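You operate a simulated robot arm through the tools that you are given. There is no shell and no other tool. Be economical: measure what you need, move in short steps, check, and stop when the job is done.

You run a simulated robot arm. Do the job below in one go: nothing can be reset, and whatever is moved stays where it is left.

TASK
Get the tape measure out from under the sewing box's tray.
Fine: lay it on the table beside the snap press; the tray goes back on its ledges, lid shut, latch shot.

It is judged by the outcome, as a careful person would: the job done as asked, and still so three seconds after it is handed in. It fails if anything else is knocked over, pushed out of place, dropped, spilled or broken. A push-on lid holds only when it is set on centred and level and pressed home; a screw cap is set on level and turned clockwise until tight.

THE ROBOT
A 6-joint arm with a two-finger parallel gripper, fixed in place. Base frame: the origin is at the foot of the arm, x ahead of it, y to its left, z up; the work surface is at about z = 750. Readings come in mm, degrees, newtons and seconds.
With the tool pointing down near the work surface it reaches from about 320 to 700 mm from the base axis. Its first joint turns from -166.0 to 166.0 degrees. Payload 4.1 kg.
The TCP is the grasp point between the finger pads, 23 mm short of the fingertips. In the tool frame z runs along the fingers and y along their closing line. Largest opening 94 mm; finger width 38, thickness 10; the body of the gripper, 54 by 96 mm, starts 39 mm behind the TCP.
Orientation is that of the tool frame in the base frame, as a unit quaternion [x, y, z, w]. With the fingers straight down and closing along the base's y, the tool's x points along the base's -x, its y along +y and its z along -z.

THE INTERFACE
- The arm moves only by the tool move_arm. Its arguments are lists of equal length, an entry for each row: "rot": the turn, a rotation vector about the base's x, y, z in degrees, a list of three; "offset": the shift along the base's x, y, z in cm, a list of three; "hand": the opening, from 0 (shut) to 1 (fully open). In form: {"rot": [[wx, wy, wz], ...], "offset": [[x, y, z], ...], "hand": [hand, ...]}. A call has 1 to 10 rows; each row shifts and turns the commanded pose from where the row before left it. A row lasts 0.2 s, in which the tool goes at most 50 mm and 8.6 degrees; a call with a longer step from one row to the next is refused whole, and so is a gripper value outside its range. Where a pose cannot be reached the arm comes as near as it can. A force on the tool above 60 N (or 10 N above the force at the start of the call, whichever is more), or a blocked arm, ends the call early, and 0.2 s more pass. The fingers move at their own pace (about 45 mm/s each) and stop on an object; they squeeze with about 29 N. The grip force told is the motor's: it shows also when the fingers shut on nothing. Time passes only in rows, and 0.2 s behind the last, so rows that do not move let the fingers close. It gives the time, the measured TCP pose, the force on the tool (base axes), the opening and the grip force at its end, in the units of the frame above (readings bear some noise).
- Cameras (640 x 400 px; columns grow to the right, rows downward): "scene" is fixed at [221.4, 499.2, 1539.8]; the picture's right is [-0.82, -0.57, 0.00], its down [-0.41, 0.58, -0.70] and it looks along [0.40, -0.58, -0.71] (base axes); focal length 364 px, centre (320, 200). "wrist" rides on the gripper at [-39, 0, -44] in the tool frame; the picture's right is [0.00, -1.00, 0.00], its down [0.97, 0.00, -0.24] and it looks along [0.24, 0.00, 0.97] (tool axes); focal length 218 px, centre (320, 200). There is no depth. A picture from a camera that has moved, and an enlarged one, comes with that camera's place and axes in the base frame and with its lens.
- snapshot(camera): a new picture of that camera. The clock stands still meanwhile.
- lift_body(by): slides the trunk up (or, below 0, down) by that many mm; the arm rides with it, the base frame stays. It gives what a move gives, with no picture.
- inspect(camera, box): a new picture of the part [left, top, right, bottom] of that camera's present view, enlarged. The clock stands still meanwhile.
- finish_job(): hands the job in; it is judged then, once.

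Go step by step. Nothing tells you positions but the pictures and the camera data: compare them with the known pose of the tool, close in by small moves and look again before you grip or let go. The budget is 120 turns and 84 pictures, counting those below and the enlarged ones. Unless the task says otherwise, let go and move clear before handing in, and close with one line.

The tools are called after "Request:" as a command line: name --argument value ..., lists and objects as JSON in quotes. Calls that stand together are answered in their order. move_arm: Moves the arm, as the interface text tells. Its arguments: {"type":"object","properties":{"rot":{"type":"array","items":{"type":"array","items":{"type":"number"}}},"offset":{"type":"array","items":{"type":"array","items":{"type":"number"}}},"hand":{"type":"array","items":{"type":"number"}}},"required":["rot","offset","hand"]} The other tools are called the same way: lift_body (by) slides the trunk up or down; snapshot (camera) takes a picture; inspect (camera, box) takes an enlarged picture of a part of a camera's view; finish_job () hands the job in.

At the start:

```text
time: 0.0
eef_pos: [456.8, -20.2, 1189.0]
tcp_rot: [0.0, 1.0, 0.001, 0.0]
wrist_force: [-0.2, -0.6, 1.3]
finger_gap: 94.1
grasp_force: 0.1
trunk travel left (down, up): [-500.0, 90.0]
```

scene: 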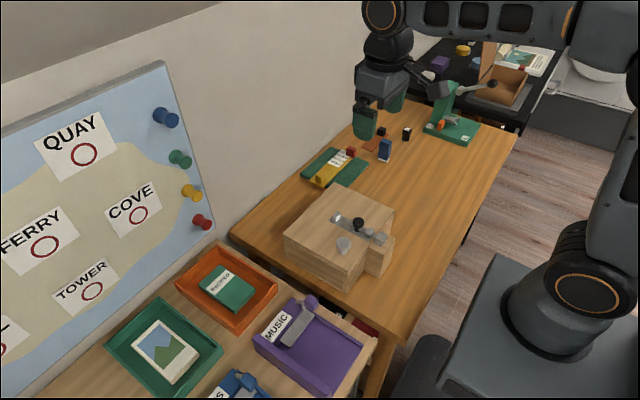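
wrist: 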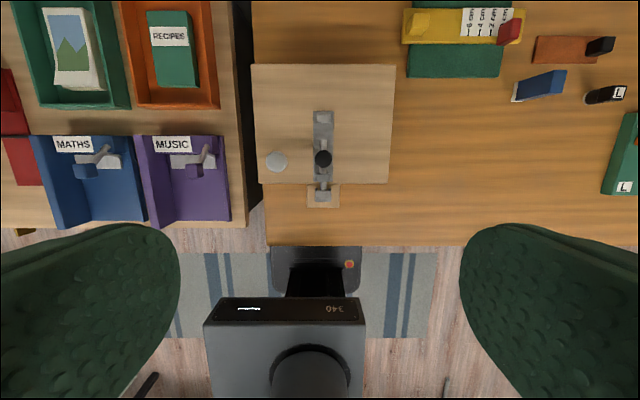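

I see a wooden sewing box with a bolt-type latch and dark knob on the lid, with the snap press further back on the table. I'll enlarge both views first.

Request:
inspect --camera "scene" --box '[270, 160, 430, 300]'

Request:
inspect --camera "wrist" --box '[230, 50, 430, 230]'

Request:
inspect --camera "scene" --box '[290, 40, 530, 200]'

```text
2.86 times, centred on (350, 230) of scene
camera zoom: at [221.4, 499.2, 1539.8], right [-0.82, -0.57, 0.0], down [-0.41, 0.58, -0.7], along [0.4, -0.58, -0.71], focal length 1040 px, centre (234, 114)
```

zoom: 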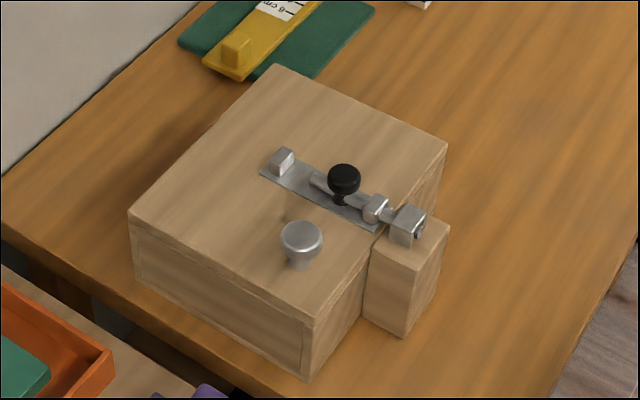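

```text
2.22 times, centred on (330, 140) of wrist
camera zoom: at [495.0, -20.0, 1233.0], right [0.0, -1.0, 0.0], down [-0.97, 0.0, 0.24], along [-0.24, 0.0, -0.97], focal length 485 px, centre (298, 333)
```

zoom: 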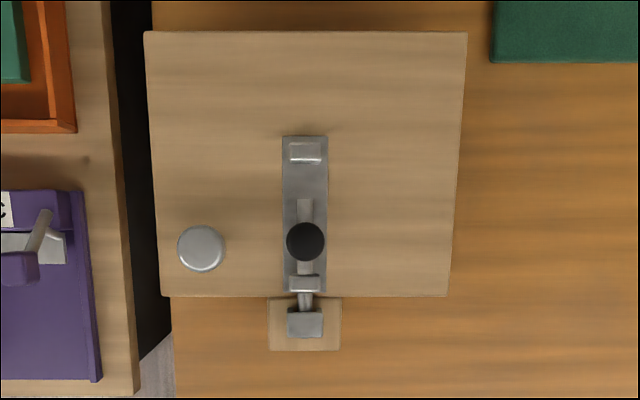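

```text
2.50 times, centred on (410, 120) of scene
camera zoom: at [221.4, 499.2, 1539.8], right [-0.82, -0.57, 0.0], down [-0.41, 0.58, -0.7], along [0.4, -0.58, -0.71], focal length 910 px, centre (95, 400)
```

zoom: 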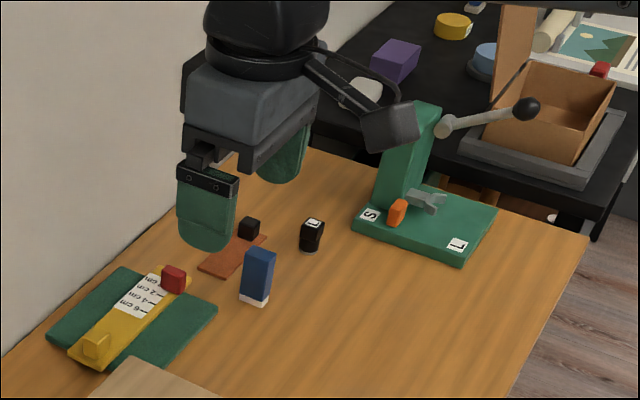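

The lid top is at about z 853, spanning x 431–619 and y -138 to 90. The bolt knob is near (473,-25,885) and the lid knob near (471,50). I'll move closer to look at the latch and seams.

Request:
move_arm --rot '[[0, 0, 0], [0, 0, 0], [0, 0, 0], [0, 0, 0], [0, 0, 0]]' --offset '[[0, 0, -4.5], [0, 0, -4.5], [0, 0, -4.5], [0, 0, -4.5], [0, 0, 0]]' --hand '[1, 1, 1, 1, 1]'

Request:
snapshot --camera "wrist"

```text
time: 1.2
eef_pos: [457.1, -20.5, 1009.0]
tcp_rot: [0.0, 1.0, -0.001, 0.0]
wrist_force: [0.0, -0.2, 0.6]
finger_gap: 94.0
grasp_force: 0.2
trunk travel left (down, up): [-500.0, 90.0]
```

```text
78 pictures are left
camera wrist: at [495.2, -20.8, 1052.8], right [0.0, -1.0, 0.0], down [-0.97, 0.0, 0.24], along [-0.24, 0.0, -0.97], focal length 218 px, centre (320, 200)
```

wrist: 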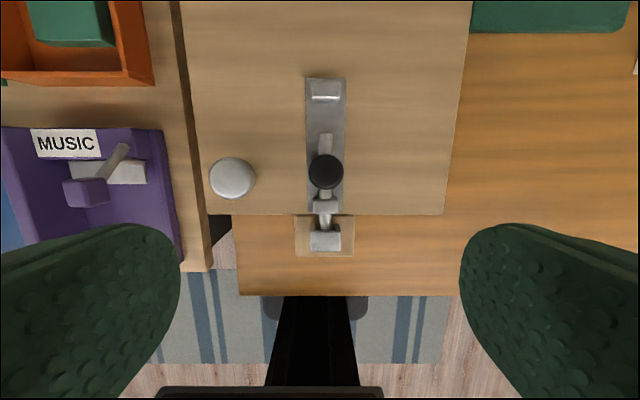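

The black knob is at about (475,-25). I'll move over it with the fingers half open and go down to straddle it.

Request:
move_arm --rot '[[0, 0, 0], [0, 0, 0], [0, 0, 0], [0, 0, 0], [0, 0, 0]]' --offset '[[1.8, -0.5, -2], [0, 0, -3], [0, 0, -3], [0, 0, -2], [0, 0, 0]]' --hand '[0.6, 0.6, 0.6, 0.6, 0.6]'

Request:
snapshot --camera "wrist"

Request:
inspect --camera "scene" --box '[270, 160, 430, 300]'

```text
time: 2.4
eef_pos: [474.7, -25.6, 908.0]
tcp_rot: [0.0, 1.0, 0.0, 0.001]
wrist_force: [-0.1, 0.1, 0.4]
finger_gap: 56.7
grasp_force: 0.2
trunk travel left (down, up): [-500.0, 90.0]
```

```text
77 pictures are left
camera wrist: at [513.3, -25.9, 952.5], right [0.0, -1.0, 0.0], down [-0.97, 0.0, 0.24], along [-0.24, 0.0, -0.97], focal length 218 px, centre (320, 200)
```

wrist: 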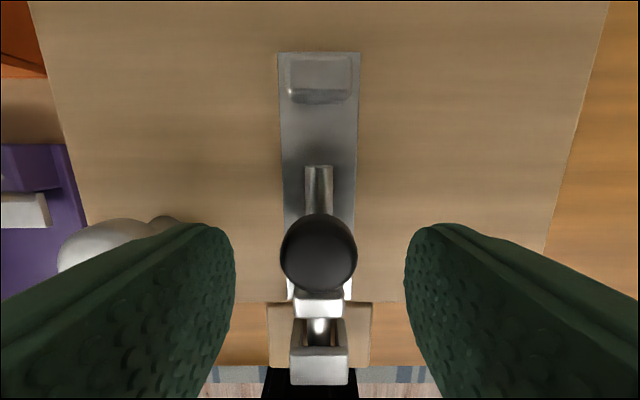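

```text
2.86 times, centred on (350, 230) of scene
camera zoom: at [221.4, 499.2, 1539.8], right [-0.82, -0.57, 0.0], down [-0.41, 0.58, -0.7], along [0.4, -0.58, -0.71], focal length 1040 px, centre (234, 114)
```

zoom: 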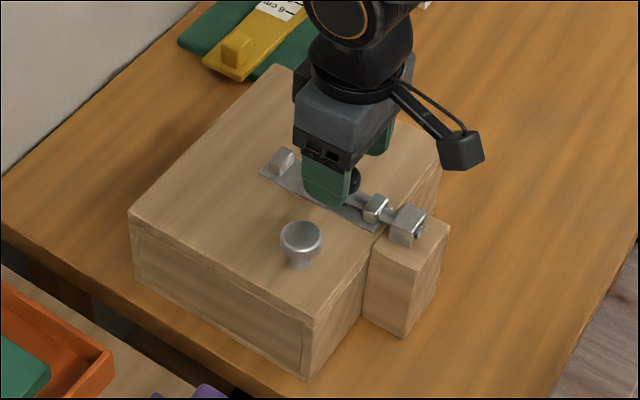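

Aligned, with the knob between the fingers. I'll lower 2 cm and close on it.

Request:
move_arm --rot '[[0, 0, 0], [0, 0, 0], [0, 0, 0], [0, 0, 0], [0, 0, 0], [0, 0, 0]]' --offset '[[0, 0, -1.0], [0, 0, -1.0], [0, 0, 0], [0, 0, 0], [0, 0, 0], [0, 0, 0]]' --hand '[0.6, 0.6, 0.2, 0.2, 0.2, 0.2]'

```text
time: 3.8
eef_pos: [473.8, -25.8, 887.4]
tcp_rot: [0.001, 1.0, 0.0, 0.0]
wrist_force: [0.0, -3.0, -2.9]
finger_gap: 27.4
grasp_force: 45.4
trunk travel left (down, up): [-500.0, 90.0]
```

The knob is gripped at 27.4 mm. I'll slide it along +x in small steps.

Request:
move_arm --rot '[[0, 0, 0], [0, 0, 0], [0, 0, 0], [0, 0, 0]]' --offset '[[0.8, 0, 0], [0.8, 0, 0], [0.8, 0, 0], [0, 0, 0]]' --hand '[0.2, 0.2, 0.2, 0.2]'

Request:
snapshot --camera "wrist"

```text
time: 4.8
eef_pos: [497.6, -25.5, 888.9]
tcp_rot: [0.0, 1.0, 0.0, 0.001]
wrist_force: [-1.5, -3.3, -5.2]
finger_gap: 27.1
grasp_force: 45.0
trunk travel left (down, up): [-500.0, 90.0]
```

```text
75 pictures are left
camera wrist: at [536.9, -25.5, 932.7], right [0.0, -1.0, 0.0], down [-0.97, 0.0, 0.24], along [-0.24, 0.0, -0.97], focal length 218 px, centre (320, 200)
```

wrist: 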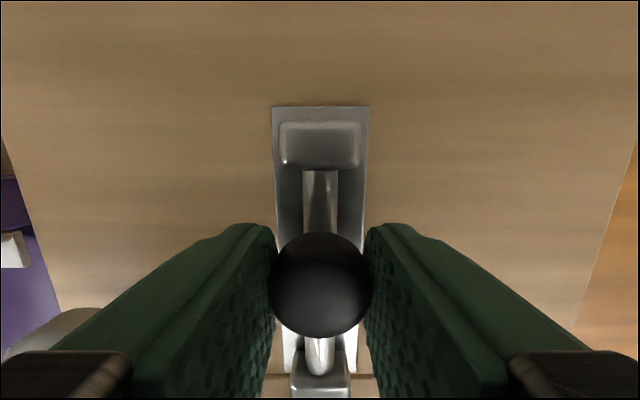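

It slides freely with the knob. I'll keep going until it stops.

Request:
move_arm --rot '[[0, 0, 0], [0, 0, 0], [0, 0, 0], [0, 0, 0]]' --offset '[[0.4, 0, 0], [0.4, 0, 0], [0.3, 0, 0], [0, 0, 0]]' --hand '[0.2, 0.2, 0.2, 0.2]'

Request:
inspect --camera "scene" --box '[270, 160, 430, 300]'

```text
time: 5.8
eef_pos: [509.8, -25.6, 888.7]
tcp_rot: [0.0, 1.0, 0.0, 0.0]
wrist_force: [-3.9, -4.2, -5.8]
finger_gap: 27.1
grasp_force: 44.3
trunk travel left (down, up): [-500.0, 90.0]
```

```text
2.86 times, centred on (350, 230) of scene
camera zoom: at [221.4, 499.2, 1539.8], right [-0.82, -0.57, 0.0], down [-0.41, 0.58, -0.7], along [0.4, -0.58, -0.71], focal length 1040 px, centre (234, 114)
```

zoom: 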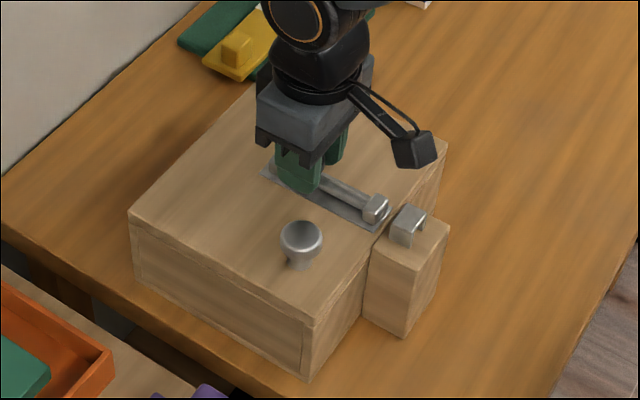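

The bolt is clear of the keep. I'll release it, rise, and look at the lid seams.

Request:
move_arm --rot '[[0, 0, 0], [0, 0, 0], [0, 0, 0], [0, 0, 0], [0, 0, 0], [0, 0, 0]]' --offset '[[0, 0, 0], [0, 0, 0], [0, 0, 2], [-2, 3.5, 3], [-2, 3.9, 0], [0, 0, 0]]' --hand '[0.6, 0.6, 0.6, 0.6, 0.6, 0.6]'

Request:
snapshot --camera "wrist"

Request:
inspect --camera "scene" --box '[310, 210, 400, 290]'

Request:
inspect --camera "scene" --box '[275, 175, 405, 255]'

```text
refused: row 4 steps farther than a row can; nothing moved
```

```text
73 pictures are left
camera wrist: at [547.6, -25.5, 932.7], right [0.0, -1.0, 0.0], down [-0.97, 0.0, 0.24], along [-0.24, 0.0, -0.97], focal length 218 px, centre (320, 200)
```

wrist: 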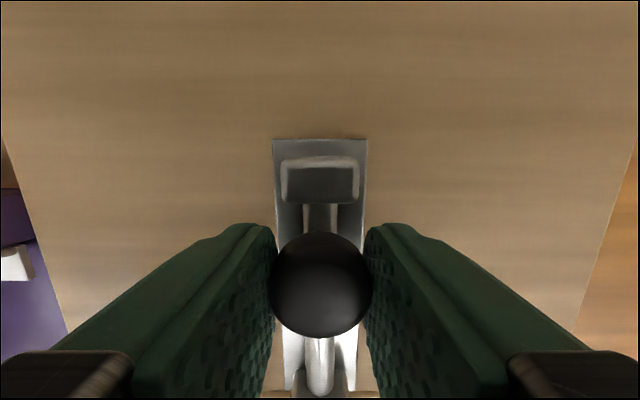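

```text
5.00 times, centred on (355, 250) of scene
camera zoom: at [221.4, 499.2, 1539.8], right [-0.82, -0.57, 0.0], down [-0.41, 0.58, -0.7], along [0.4, -0.58, -0.71], focal length 1821 px, centre (145, -50)
```

zoom: 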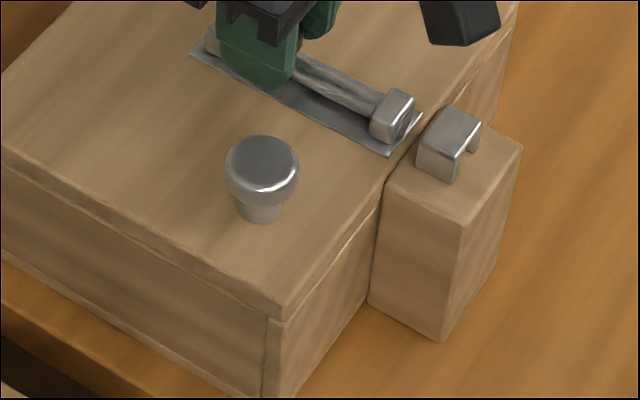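

```text
4.92 times, centred on (340, 215) of scene
camera zoom: at [221.4, 499.2, 1539.8], right [-0.82, -0.57, 0.0], down [-0.41, 0.58, -0.7], along [0.4, -0.58, -0.71], focal length 1793 px, centre (222, 126)
```

zoom: 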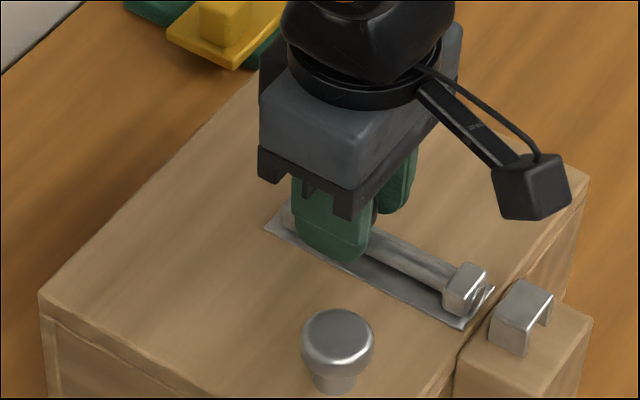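

The lid is a slab sitting on the box. I'll release the bolt and move over the silver knob at about (471,49).

Request:
move_arm --rot '[[0, 0, 0], [0, 0, 0], [0, 0, 0], [0, 0, 0], [0, 0, 0], [0, 0, 0], [0, 0, 0]]' --offset '[[0, 0, 0], [0, 0, 0], [0, 0, 3], [0, 0, 2], [-2, 3.7, 0], [-1.9, 3.7, 0], [0, 0, 0]]' --hand '[0.6, 0.6, 0.6, 0.6, 0.6, 0.6, 0.6]'

Request:
snapshot --camera "wrist"

Request:
inspect --camera "scene" --box '[275, 175, 405, 255]'

```text
time: 7.4
eef_pos: [470.3, 49.8, 939.3]
tcp_rot: [0.0, 1.0, 0.0, 0.0]
wrist_force: [-0.1, -0.4, 0.5]
finger_gap: 56.4
grasp_force: 0.0
trunk travel left (down, up): [-500.0, 90.0]
```

```text
70 pictures are left
camera wrist: at [509.3, 48.8, 983.3], right [0.0, -1.0, 0.0], down [-0.97, 0.0, 0.24], along [-0.24, 0.0, -0.97], focal length 218 px, centre (320, 200)
```

wrist: 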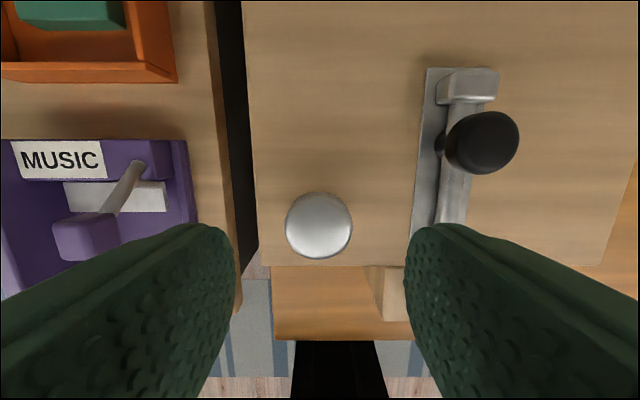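

```text
4.92 times, centred on (340, 215) of scene
camera zoom: at [221.4, 499.2, 1539.8], right [-0.82, -0.57, 0.0], down [-0.41, 0.58, -0.7], along [0.4, -0.58, -0.71], focal length 1793 px, centre (222, 126)
```

zoom: 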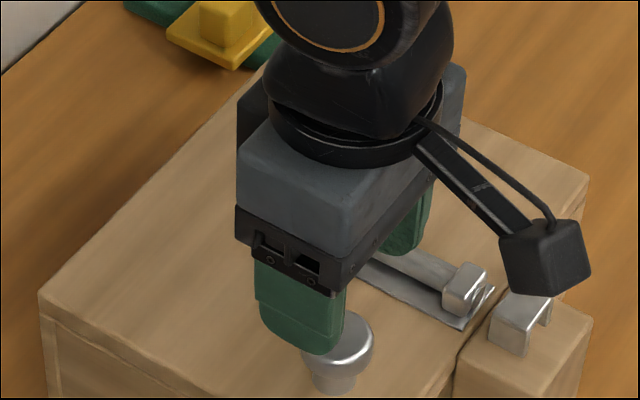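

Knob centred. I'll lower to z≈881 and grip it.

Request:
move_arm --rot '[[0, 0, 0], [0, 0, 0], [0, 0, 0], [0, 0, 0], [0, 0, 0], [0, 0, 0], [0, 0, 0]]' --offset '[[0, -0.1, -2.5], [0, 0, -2], [0, 0, -1.2], [0, 0, 0], [0, 0, 0], [0, 0, 0], [0, 0, 0]]' --hand '[0.6, 0.6, 0.6, 0.25, 0.25, 0.25, 0.25]'

Request:
move_arm --rot '[[0, 0, 0], [0, 0, 0], [0, 0, 0]]' --offset '[[0, 0, 0.5], [0, 0, 0.5], [0, 0, 0]]' --hand '[0.25, 0.25, 0.25]'

Request:
inspect --camera "scene" --box '[275, 170, 405, 300]'

```text
time: 9.0
eef_pos: [469.6, 49.6, 881.4]
tcp_rot: [-0.002, 1.0, 0.0, 0.0]
wrist_force: [-0.6, 8.3, -0.4]
finger_gap: 33.7
grasp_force: 45.6
trunk travel left (down, up): [-500.0, 90.0]
```

```text
time: 9.8
eef_pos: [471.8, 49.9, 891.6]
tcp_rot: [0.001, 1.0, 0.0, -0.001]
wrist_force: [11.2, 13.2, -12.7]
finger_gap: 33.8
grasp_force: 44.9
trunk travel left (down, up): [-500.0, 90.0]
```

```text
3.08 times, centred on (340, 235) of scene
camera zoom: at [221.4, 499.2, 1539.8], right [-0.82, -0.57, 0.0], down [-0.41, 0.58, -0.7], along [0.4, -0.58, -0.71], focal length 1120 px, centre (258, 92)
```

zoom: 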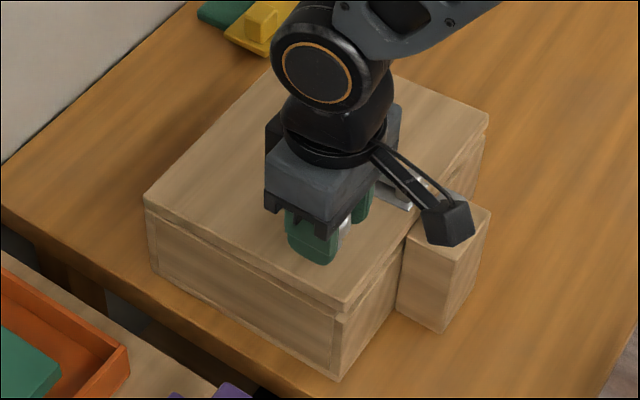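

The front rises and the back stays, so the hinge is along the far (+x) edge at about x≈619. I'll set it down and regrip a few mm higher on the knob, so the fingertips clear the lid as it tilts.

Request:
move_arm --rot '[[0, 0, 0], [0, 0, 0], [0, 0, 0], [0, 0, 0], [0, 0, 0], [0, 0, 0], [0, 0, 0], [0, 0, 0]]' --offset '[[0, 0, -0.5], [-0.05, 0, -0.5], [0, 0, 0], [0, 0, 0], [0.05, 0.1, 0.4], [0, 0, 0], [0, 0, 0], [0, 0, 0]]' --hand '[0.25, 0.25, 0.5, 0.5, 0.5, 0.25, 0.25, 0.25]'

Request:
move_arm --rot '[[0, 0, 0], [0, 0, 0], [0, 0, 0], [0, 0, 0]]' --offset '[[0.25, 0, 1], [0.3, 0, 1], [0.35, 0, 1], [0, 0, 0]]' --hand '[0.25, 0.25, 0.25, 0.25]'

Request:
snapshot --camera "scene"

```text
time: 11.6
eef_pos: [469.3, 50.3, 886.4]
tcp_rot: [0.0, 1.0, -0.001, -0.001]
wrist_force: [-1.0, 3.7, -0.7]
finger_gap: 34.1
grasp_force: 45.3
trunk travel left (down, up): [-500.0, 90.0]
```

```text
time: 12.6
eef_pos: [481.7, 49.2, 915.9]
tcp_rot: [-0.001, 1.0, 0.0, 0.0]
wrist_force: [4.6, 0.7, -11.6]
finger_gap: 33.8
grasp_force: 45.2
trunk travel left (down, up): [-500.0, 90.0]
```

```text
67 pictures are left
```

scene: 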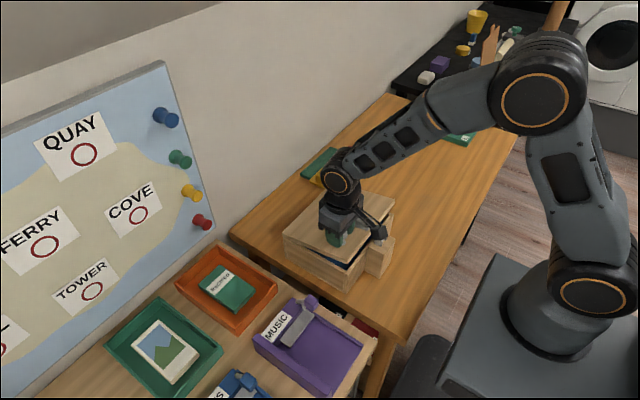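

It swings as expected: hinge near (619,840), with the lid now open about 12°. I'll follow the arc with a slight tool pitch.

Request:
move_arm --rot '[[0, 2, 0], [0, 2, 0], [0, 2, 0], [0, 2, 0], [0, 0, 0]]' --offset '[[1.23, 0, 1.91], [1.44, 0, 1.65], [1.65, 0, 1.44], [1.84, 0, 1.19], [0, 0, 0]]' --hand '[0.25, 0.25, 0.25, 0.25, 0.25]'

Request:
snapshot --camera "scene"

Request:
snapshot --camera "wrist"

```text
time: 13.8
eef_pos: [540.3, 50.9, 978.7]
tcp_rot: [0.0, 0.998, 0.0, -0.07]
wrist_force: [-8.1, 1.7, -4.3]
finger_gap: 33.8
grasp_force: 45.1
trunk travel left (down, up): [-500.0, 90.0]
```

```text
66 pictures are left
```

scene: 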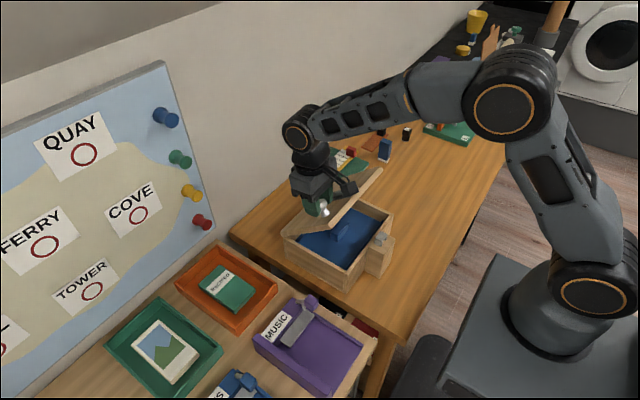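

```text
65 pictures are left
camera wrist: at [584.9, 49.5, 1016.7], right [0.0, -1.0, 0.0], down [-0.93, 0.0, 0.37], along [-0.37, 0.0, -0.93], focal length 218 px, centre (320, 200)
```

wrist: 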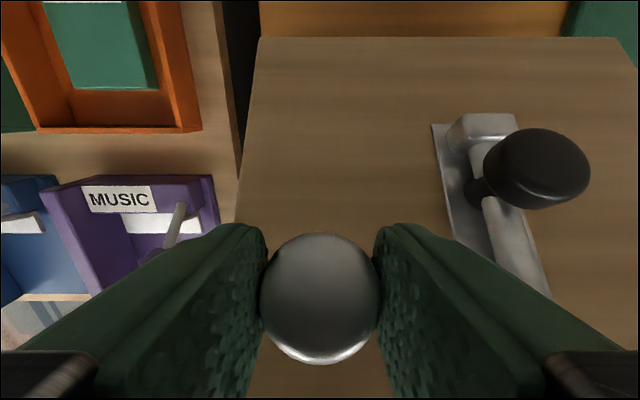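

The lid is at about 44° and following well. A blue tray is visible inside; I'll continue the arc to about 76°.

Request:
move_arm --rot '[[0, 3, 0], [0, 3, 0], [0, 3, 0], [0, 3, 0], [0, 0, 0]]' --offset '[[1.98, 0, 0.93], [2.1, 0, 0.64], [2.16, 0, 0.34], [2.19, 0, 0.04], [0, 0, 0]]' --hand '[0.25, 0.25, 0.25, 0.25, 0.25]'

Request:
snapshot --camera "scene"

Request:
snapshot --camera "wrist"

```text
time: 15.0
eef_pos: [625.6, 51.3, 997.9]
tcp_rot: [0.0, 0.985, -0.001, -0.173]
wrist_force: [2.6, 6.6, 5.0]
finger_gap: 33.6
grasp_force: 44.9
trunk travel left (down, up): [-500.0, 90.0]
```

```text
64 pictures are left
```

scene: 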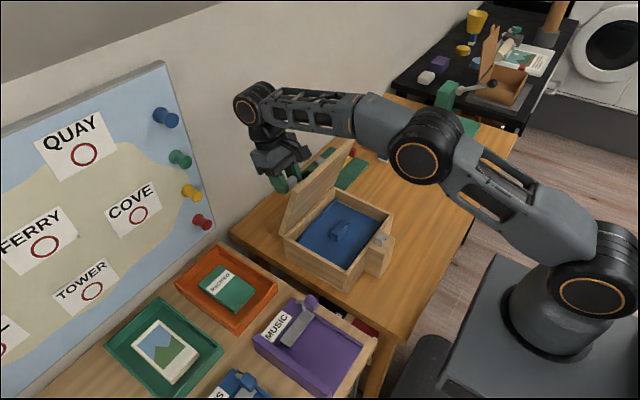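

```text
63 pictures are left
camera wrist: at [676.9, 49.5, 1025.4], right [0.0, -1.0, 0.0], down [-0.83, 0.0, 0.56], along [-0.56, 0.0, -0.83], focal length 218 px, centre (320, 200)
```

wrist: 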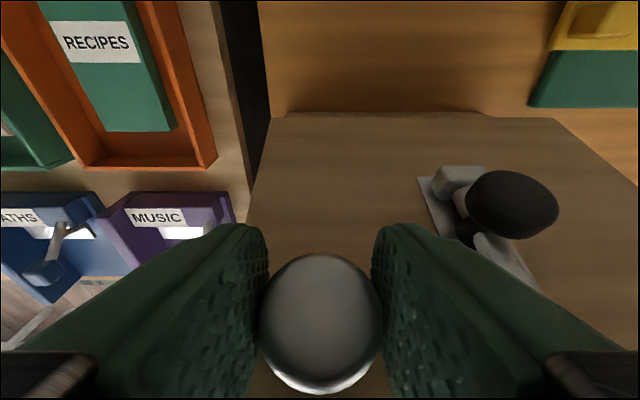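

The lid is at about 76°. The wall is close behind, so I'll pitch the tool back while bringing the lid just past vertical.

Request:
move_arm --rot '[[0, -3, 0], [0, -2, 0], [0, -2, 0], [0, 0, 0]]' --offset '[[2.18, 0, -0.27], [1.1, 0, -0.25], [1.1, 0, -0.32], [0, 0, 0]]' --hand '[0.25, 0.25, 0.25, 0.25]'

Request:
inspect --camera "scene" --box '[200, 60, 420, 300]'

Request:
snapshot --camera "wrist"

```text
time: 16.0
eef_pos: [661.8, 50.4, 992.2]
tcp_rot: [0.0, 0.994, 0.001, -0.11]
wrist_force: [1.4, 9.8, 24.2]
finger_gap: 33.8
grasp_force: 44.6
out of reach, approached as far as the arm can: row 3
trunk travel left (down, up): [-500.0, 90.0]
```

```text
1.67 times, centred on (310, 180) of scene
camera zoom: at [221.4, 499.2, 1539.8], right [-0.82, -0.57, 0.0], down [-0.41, 0.58, -0.7], along [0.4, -0.58, -0.71], focal length 607 px, centre (337, 233)
```

zoom: 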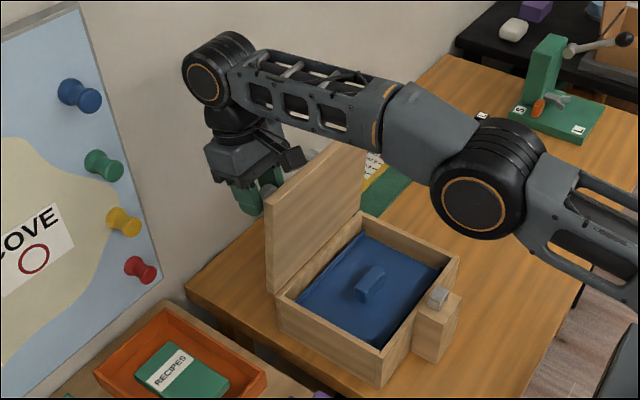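

```text
61 pictures are left
camera wrist: at [710.2, 49.6, 1025.8], right [0.0, -1.0, 0.0], down [-0.9, 0.0, 0.45], along [-0.45, 0.0, -0.9], focal length 218 px, centre (320, 200)
```

wrist: 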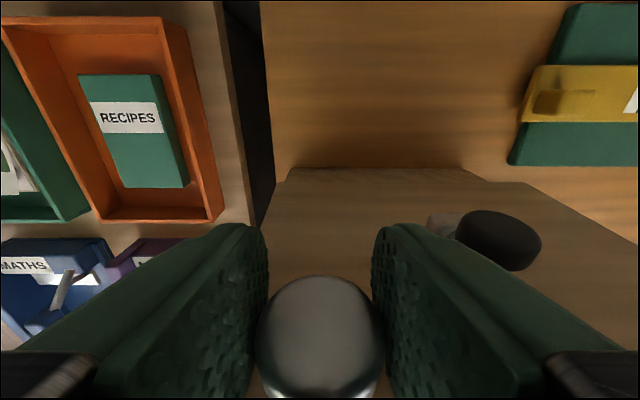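

I've hit the reach limit with the lid at about 89°. Pitching the tool back to steeper frees some reach, so I'll nudge it a few mm farther.

Request:
move_arm --rot '[[0, -3, 0], [0, -2, 0], [0, -1, 0], [0, 0, 0]]' --offset '[[0.2, 0, 0], [0.5, 0, -0.1], [0.5, 0, -0.1], [0, 0, 0]]' --hand '[0.25, 0.25, 0.25, 0.25]'

Request:
inspect --camera "scene" --box '[200, 60, 420, 300]'

```text
time: 17.0
eef_pos: [674.1, 50.9, 984.3]
tcp_rot: [0.0, 0.998, -0.002, -0.061]
wrist_force: [-3.8, 8.8, 2.8]
finger_gap: 33.3
grasp_force: 44.7
trunk travel left (down, up): [-500.0, 90.0]
```

```text
1.67 times, centred on (310, 180) of scene
camera zoom: at [221.4, 499.2, 1539.8], right [-0.82, -0.57, 0.0], down [-0.41, 0.58, -0.7], along [0.4, -0.58, -0.71], focal length 607 px, centre (337, 233)
```

zoom: 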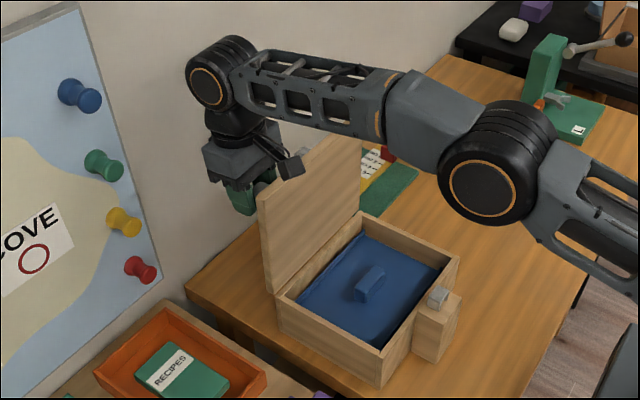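

The lid is now at about 94°, just past vertical. I'll open the fingers and see whether it stays.

Request:
move_arm --rot '[[0, 0, 0], [0, 0, 0], [0, 0, 0]]' --offset '[[0, 0, 0], [0, 0, 0], [0, 0, 0]]' --hand '[0.5, 0.5, 0.5]'

Request:
inspect --camera "scene" --box '[200, 60, 420, 300]'

Request:
snapshot --camera "wrist"

```text
time: 17.8
eef_pos: [675.6, 48.8, 987.2]
tcp_rot: [0.001, 0.998, -0.001, -0.062]
wrist_force: [0.8, 0.0, -0.1]
finger_gap: 47.1
grasp_force: 0.0
trunk travel left (down, up): [-500.0, 90.0]
```

```text
1.67 times, centred on (310, 180) of scene
camera zoom: at [221.4, 499.2, 1539.8], right [-0.82, -0.57, 0.0], down [-0.41, 0.58, -0.7], along [0.4, -0.58, -0.71], focal length 607 px, centre (337, 233)
```

zoom: 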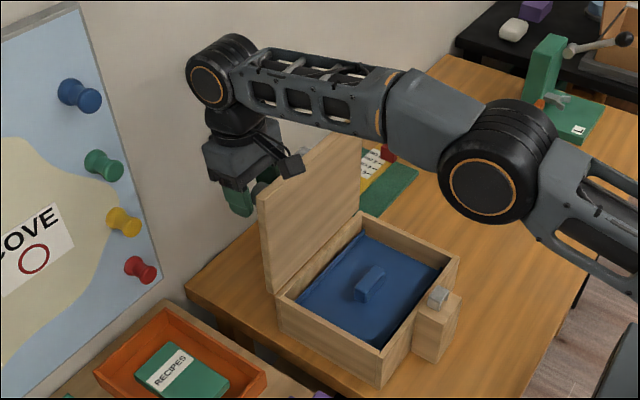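

```text
58 pictures are left
camera wrist: at [719.5, 48.1, 1025.1], right [0.0, -1.0, 0.0], down [-0.93, 0.0, 0.36], along [-0.36, 0.0, -0.93], focal length 218 px, centre (320, 200)
```

wrist: 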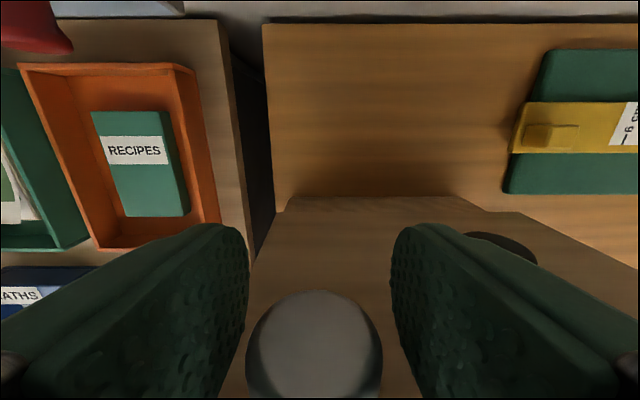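

The lid stays put. I'll raise the trunk to lift the gripper straight up off the knob, clear of the lid's top.

Request:
lift_body --by 90

Request:
inspect --camera "scene" --box '[200, 60, 420, 300]'

```text
time: 19.1
eef_pos: [676.2, 48.4, 1075.0]
tcp_rot: [0.001, 0.998, 0.001, -0.061]
wrist_force: [0.4, -1.1, -0.1]
finger_gap: 46.9
grasp_force: 0.0
trunk travel left (down, up): [-590.0, 0.0]
```

```text
1.67 times, centred on (310, 180) of scene
camera zoom: at [221.4, 499.2, 1539.8], right [-0.82, -0.57, 0.0], down [-0.41, 0.58, -0.7], along [0.4, -0.58, -0.71], focal length 607 px, centre (337, 233)
```

zoom: 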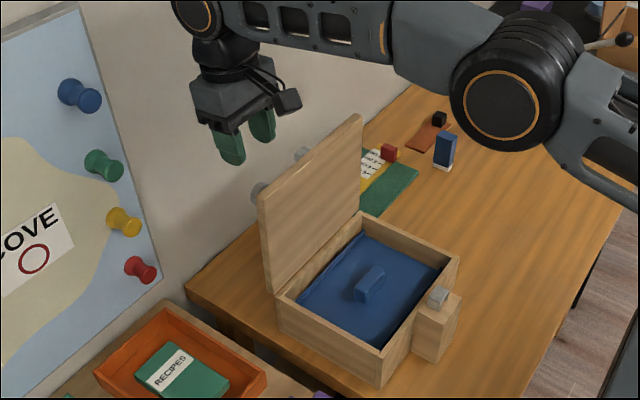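

The lid stands open on its own. I'll retract over it toward the robot and level the tool, then look down into the box.

Request:
move_arm --rot '[[0, 0, 0], [0, 0, 0], [0, -3, 0], [0, -4, 0], [0, 0, 0], [0, 0, 0], [0, 0, 0]]' --offset '[[-1, 0, 1.5], [-2, 0, 2], [-4, -1, 1], [-4.5, -2, 0], [-4, -2.6, 0], [-2, 0, 0], [0, 0, 0]]' --hand '[0.5, 0.5, 0.5, 0.5, 0.5, 0.5, 0.5]'

Request:
snapshot --camera "wrist"

Request:
snapshot --camera "scene"

```text
time: 20.6
eef_pos: [499.4, -7.3, 1120.7]
tcp_rot: [0.0, 1.0, 0.0, 0.0]
wrist_force: [-0.5, 0.6, 0.4]
finger_gap: 46.8
grasp_force: 0.0
trunk travel left (down, up): [-590.0, 0.0]
```

```text
56 pictures are left
camera wrist: at [538.7, -7.5, 1165.4], right [0.0, -1.0, 0.0], down [-0.97, 0.0, 0.24], along [-0.24, 0.0, -0.97], focal length 218 px, centre (320, 200)
```

wrist: 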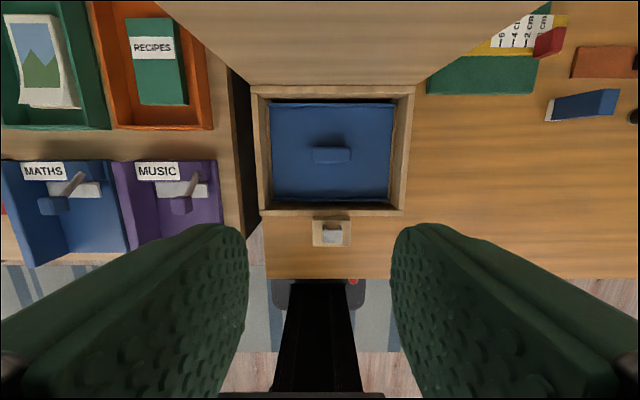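

```text
55 pictures are left
```

scene: 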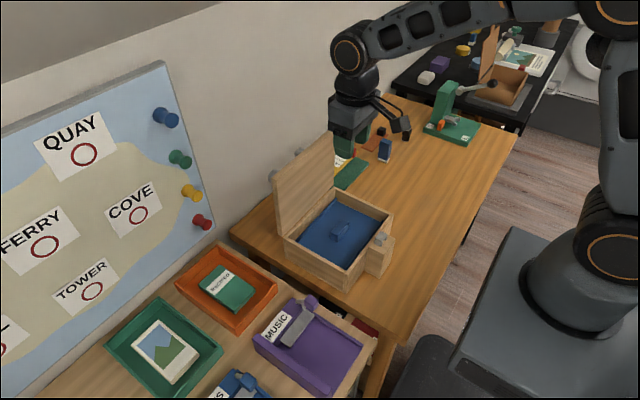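

The open box shows a blue tray with a central bar handle. I'll zoom in on it from both cameras.

Request:
inspect --camera "wrist" --box '[250, 80, 420, 250]'

Request:
inspect --camera "scene" --box '[280, 180, 400, 290]'

```text
2.35 times, centred on (335, 165) of wrist
camera zoom: at [538.7, -7.5, 1165.4], right [0.0, -1.0, 0.0], down [-0.97, 0.0, 0.24], along [-0.24, 0.0, -0.97], focal length 514 px, centre (285, 282)
```

zoom: 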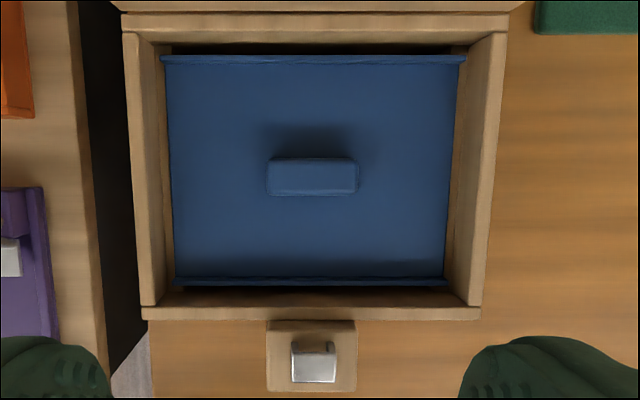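

```text
3.64 times, centred on (340, 235) of scene
camera zoom: at [221.4, 499.2, 1539.8], right [-0.82, -0.57, 0.0], down [-0.41, 0.58, -0.7], along [0.4, -0.58, -0.71], focal length 1324 px, centre (247, 73)
```

zoom: 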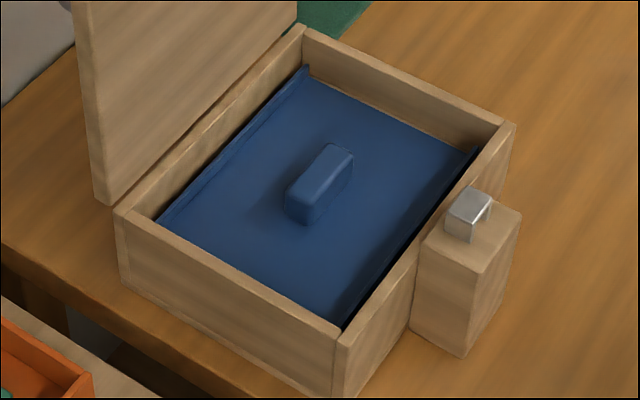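

The tray is empty apart from its fixed handle block, which is long in y. I need the fingers closing along x, so I'll yaw the tool 90° above the tray.

Request:
move_arm --rot '[[0, 0, 8.5], [0, 0, 8.5], [0, 0, 8.5], [0, 0, 8.5], [0, 0, 8.5], [0, 0, 8.5], [0, 0, 8.5], [0, 0, 8.5], [0, 0, 8.5], [0, 0, 8.5]]' --offset '[[0.8, -0.5, -1], [0.8, -0.5, -1], [0.8, -0.7, -1], [0, 0, -1], [0, 0, -1], [0, 0, -1], [0, 0, -1], [0, 0, -1], [0, 0, -1], [0, 0, -1]]' --hand '[0.5, 0.5, 0.5, 0.5, 0.5, 0.5, 0.5, 0.5, 0.5, 0.5]'

Request:
move_arm --rot '[[0, 0, 5], [0, 0, 0], [0, 0, 0]]' --offset '[[0, 0, -2], [0, 0, -2.5], [0, 0, 0]]' --hand '[0.5, 0.5, 0.5]'

Request:
snapshot --camera "wrist"

Request:
snapshot --camera "scene"

```text
time: 22.9
eef_pos: [523.4, -23.5, 1020.8]
tcp_rot: [-0.676, 0.736, 0.0, 0.0]
wrist_force: [0.7, -0.1, -0.1]
finger_gap: 47.1
grasp_force: 0.1
trunk travel left (down, up): [-590.0, 0.0]
```

```text
time: 23.6
eef_pos: [523.1, -24.0, 976.0]
tcp_rot: [-0.707, 0.707, 0.0, 0.0]
wrist_force: [0.0, 0.6, 0.2]
finger_gap: 46.8
grasp_force: 0.0
trunk travel left (down, up): [-590.0, 0.0]
```

```text
52 pictures are left
camera wrist: at [524.3, 14.2, 1020.3], right [1.0, 0.0, 0.0], down [0.0, -0.97, 0.24], along [0.0, -0.24, -0.97], focal length 218 px, centre (320, 200)
```

wrist: 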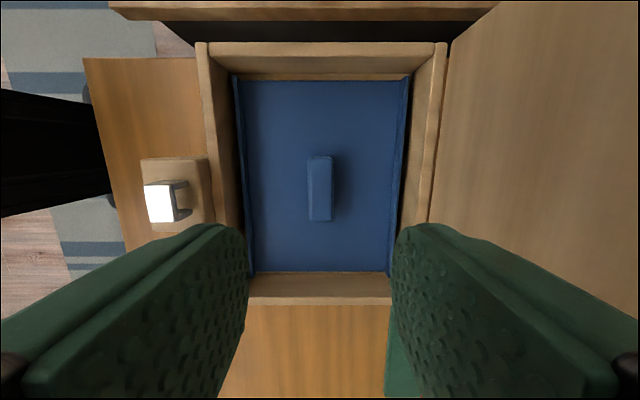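

```text
51 pictures are left
```

scene: 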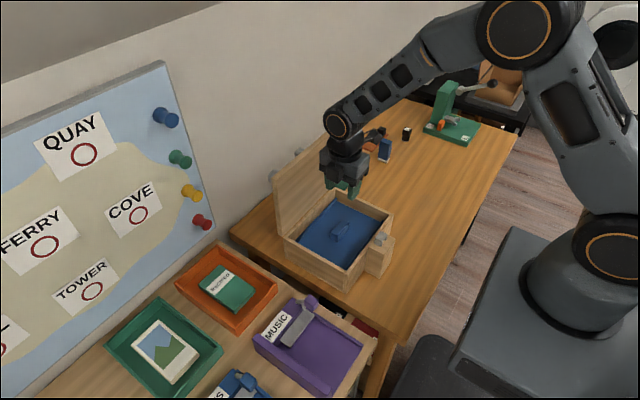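

Handle at x≈524, y≈-23. I'll lower to z≈852 and check the fingertips against the handle before going deeper.

Request:
move_arm --rot '[[0, 0, 0], [0, 0, 0], [0, 0, 0], [0, 0, 0], [0, 0, 0]]' --offset '[[0.1, 0, -4], [0, 0, -4], [0, 0, -3], [0, 0, -1.3], [0, 0, 0]]' --hand '[0.5, 0.5, 0.5, 0.5, 0.5]'

Request:
snapshot --camera "wrist"

Request:
inspect --camera "scene" --box '[280, 180, 400, 290]'

```text
time: 24.9
eef_pos: [526.3, -24.0, 853.0]
tcp_rot: [-0.707, 0.707, 0.0, 0.0]
wrist_force: [0.1, 0.1, -0.6]
finger_gap: 47.0
grasp_force: 0.0
trunk travel left (down, up): [-590.0, 0.0]
```

```text
50 pictures are left
camera wrist: at [526.0, 13.8, 897.0], right [1.0, 0.0, 0.0], down [0.0, -0.97, 0.24], along [0.0, -0.24, -0.97], focal length 218 px, centre (320, 200)
```

wrist: 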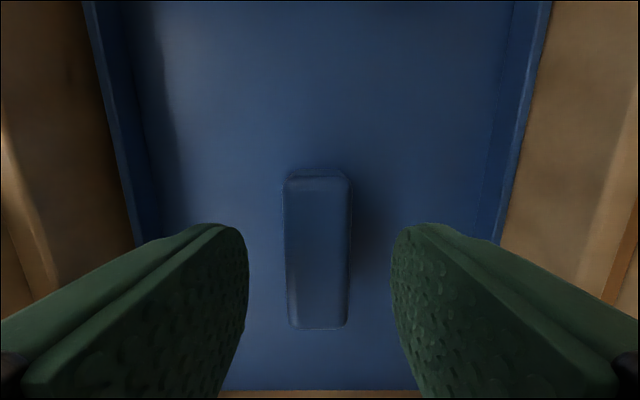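

```text
3.64 times, centred on (340, 235) of scene
camera zoom: at [221.4, 499.2, 1539.8], right [-0.82, -0.57, 0.0], down [-0.41, 0.58, -0.7], along [0.4, -0.58, -0.71], focal length 1324 px, centre (247, 73)
```

zoom: 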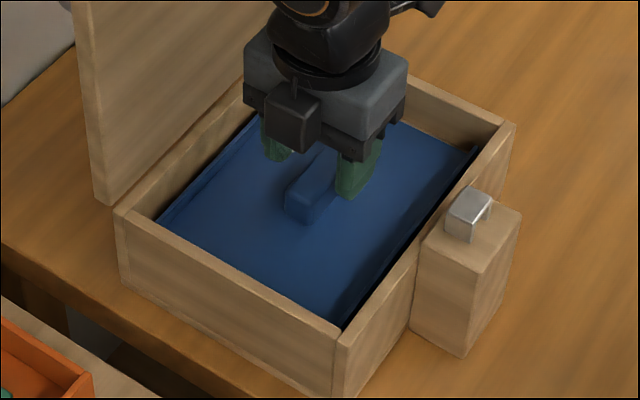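

Handle top is at about z≈830. I'll lower so the tips reach about z 814 and close on it.

Request:
move_arm --rot '[[0, 0, 0], [0, 0, 0], [0, 0, 0], [0, 0, 0], [0, 0, 0], [0, 0, 0]]' --offset '[[-0.1, 0, -0.8], [0, 0, -0.8], [0, 0, 0], [0, 0, 0], [0, 0, 0], [0, 0, 0]]' --hand '[0.5, 0.5, 0.12, 0.12, 0.12, 0.12]'

Request:
snapshot --camera "wrist"

Request:
inspect --camera "scene" --box '[280, 180, 400, 290]'

```text
time: 26.2
eef_pos: [525.1, -23.5, 838.2]
tcp_rot: [-0.707, 0.707, 0.0, 0.0]
wrist_force: [0.6, 0.2, -0.2]
finger_gap: 23.3
grasp_force: 28.6
trunk travel left (down, up): [-590.0, 0.0]
```

```text
48 pictures are left
camera wrist: at [525.1, 14.4, 881.2], right [1.0, 0.0, 0.0], down [0.0, -0.97, 0.24], along [0.0, -0.24, -0.97], focal length 218 px, centre (320, 200)
```

wrist: 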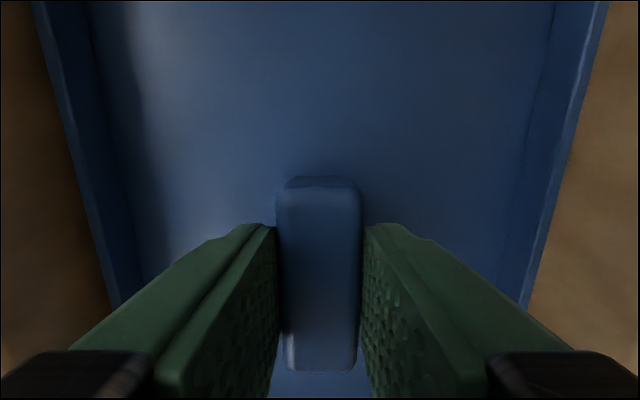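

```text
3.64 times, centred on (340, 235) of scene
camera zoom: at [221.4, 499.2, 1539.8], right [-0.82, -0.57, 0.0], down [-0.41, 0.58, -0.7], along [0.4, -0.58, -0.71], focal length 1324 px, centre (247, 73)
```

zoom: 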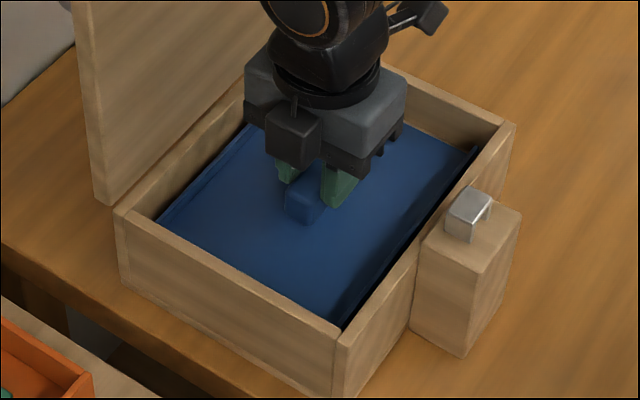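

Handle width is 23.3 mm, which puts its top nearer z 820, so the overlap is shallow. I'll open slightly, go 8 mm deeper and regrip.

Request:
move_arm --rot '[[0, 0, 0], [0, 0, 0], [0, 0, 0], [0, 0, 0], [0, 0, 0], [0, 0, 0]]' --offset '[[0, 0, 0], [0, 0, -0.4], [0, 0, -0.4], [0, 0, 0], [0, 0, 0], [0, 0, 0]]' --hand '[0.4, 0.4, 0.4, 0.12, 0.12, 0.12]'

Request:
inspect --camera "scene" --box '[310, 205, 370, 265]'

```text
time: 27.6
eef_pos: [524.0, -24.3, 830.3]
tcp_rot: [-0.707, 0.707, 0.0, 0.001]
wrist_force: [0.1, 1.3, 1.7]
finger_gap: 23.5
grasp_force: 29.0
trunk travel left (down, up): [-590.0, 0.0]
```

```text
6.67 times, centred on (340, 235) of scene
camera zoom: at [221.4, 499.2, 1539.8], right [-0.82, -0.57, 0.0], down [-0.41, 0.58, -0.7], along [0.4, -0.58, -0.71], focal length 2428 px, centre (187, -33)
```

zoom: 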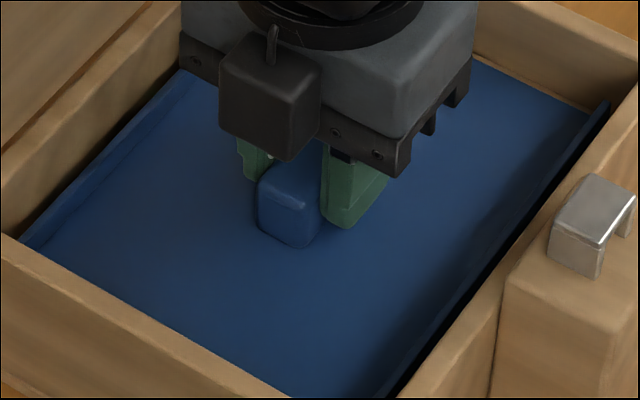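

Firm grip, and the tray's seated pose is TCP (524,-24,830). I'll lift straight up a little and check.

Request:
move_arm --rot '[[0, 0, 0], [0, 0, 0], [0, 0, 0], [0, 0, 0], [0, 0, 0]]' --offset '[[0, 0, 0.7], [0, 0, 1], [0, 0, 1.5], [0, 0, 1.8], [0, 0, 0]]' --hand '[0.12, 0.12, 0.12, 0.12, 0.12]'

Request:
inspect --camera "scene" --box '[270, 150, 410, 290]'

```text
time: 28.9
eef_pos: [522.6, -23.5, 879.5]
tcp_rot: [-0.707, 0.707, 0.0, -0.001]
wrist_force: [0.0, 0.1, 0.5]
finger_gap: 11.4
grasp_force: 0.1
trunk travel left (down, up): [-590.0, 0.0]
```

```text
2.86 times, centred on (340, 220) of scene
camera zoom: at [221.4, 499.2, 1539.8], right [-0.82, -0.57, 0.0], down [-0.41, 0.58, -0.7], along [0.4, -0.58, -0.71], focal length 1040 px, centre (263, 143)
```

zoom: 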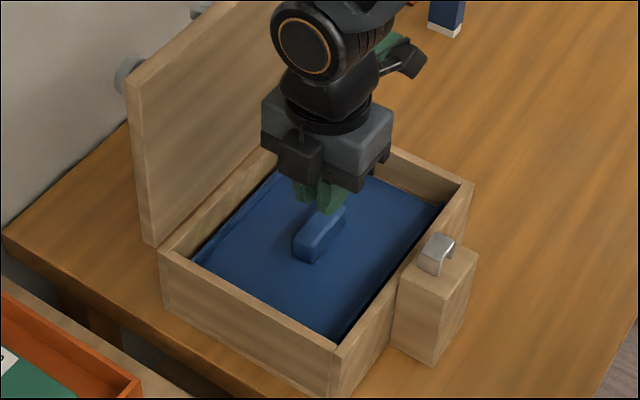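

The grip slipped off and the tray is still seated. I'll go deeper, feeling for the tray floor, and squeeze fully.

Request:
move_arm --rot '[[0, 0, 0], [0, 0, 0], [0, 0, 0], [0, 0, 0], [0, 0, 0], [0, 0, 0]]' --offset '[[0.15, 0, 0], [0, 0, -2], [0, 0, -2.0], [0, 0, -0.8], [0, 0, -0.4], [0, 0, 0]]' --hand '[0.45, 0.45, 0.45, 0.45, 0.45, 0.45]'

Request:
snapshot --camera "wrist"

Request:
inspect --camera "scene" --box '[310, 205, 370, 265]'

```text
time: 30.2
eef_pos: [525.2, -25.8, 826.6]
tcp_rot: [0.707, -0.707, 0.0, 0.0]
wrist_force: [-0.1, 0.0, 0.2]
finger_gap: 42.4
grasp_force: 0.1
trunk travel left (down, up): [-590.0, 0.0]
```

```text
44 pictures are left
camera wrist: at [525.6, 14.2, 871.1], right [1.0, 0.0, 0.0], down [0.0, -0.97, 0.24], along [0.0, -0.24, -0.97], focal length 218 px, centre (320, 200)
```

wrist: 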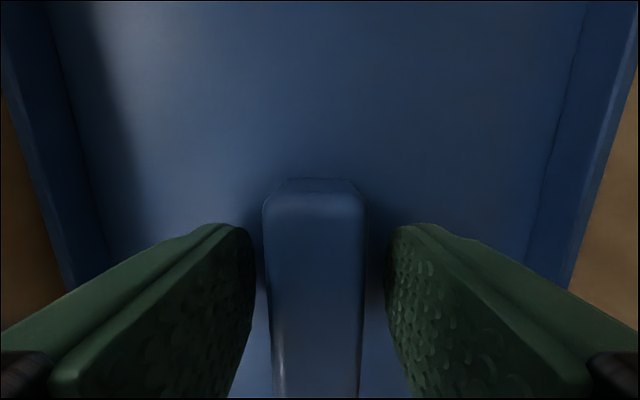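

```text
6.67 times, centred on (340, 235) of scene
camera zoom: at [221.4, 499.2, 1539.8], right [-0.82, -0.57, 0.0], down [-0.41, 0.58, -0.7], along [0.4, -0.58, -0.71], focal length 2428 px, centre (187, -33)
```

zoom: 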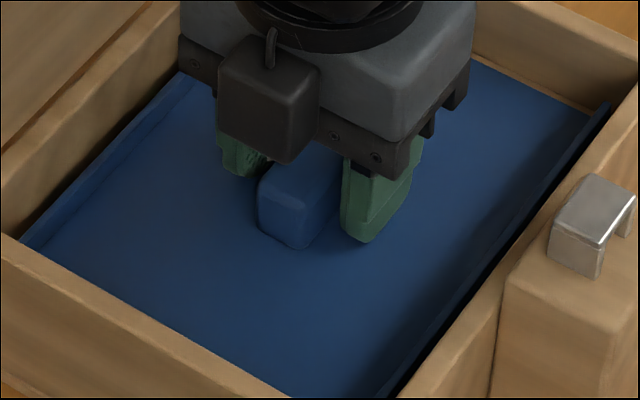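

No contact yet, so I'll ease down a few more mm while watching the force.

Request:
move_arm --rot '[[0, 0, 0], [0, 0, 0], [0, 0, 0]]' --offset '[[0, 0, -0.3], [0, 0, -0.3], [0, 0, 0]]' --hand '[0.45, 0.45, 0.45]'

```text
time: 31.1
eef_pos: [525.4, -24.8, 825.3]
tcp_rot: [0.707, -0.707, 0.003, -0.002]
wrist_force: [-2.1, -0.8, 39.4]
finger_gap: 42.8
grasp_force: 0.4
trunk travel left (down, up): [-590.0, 0.0]
```

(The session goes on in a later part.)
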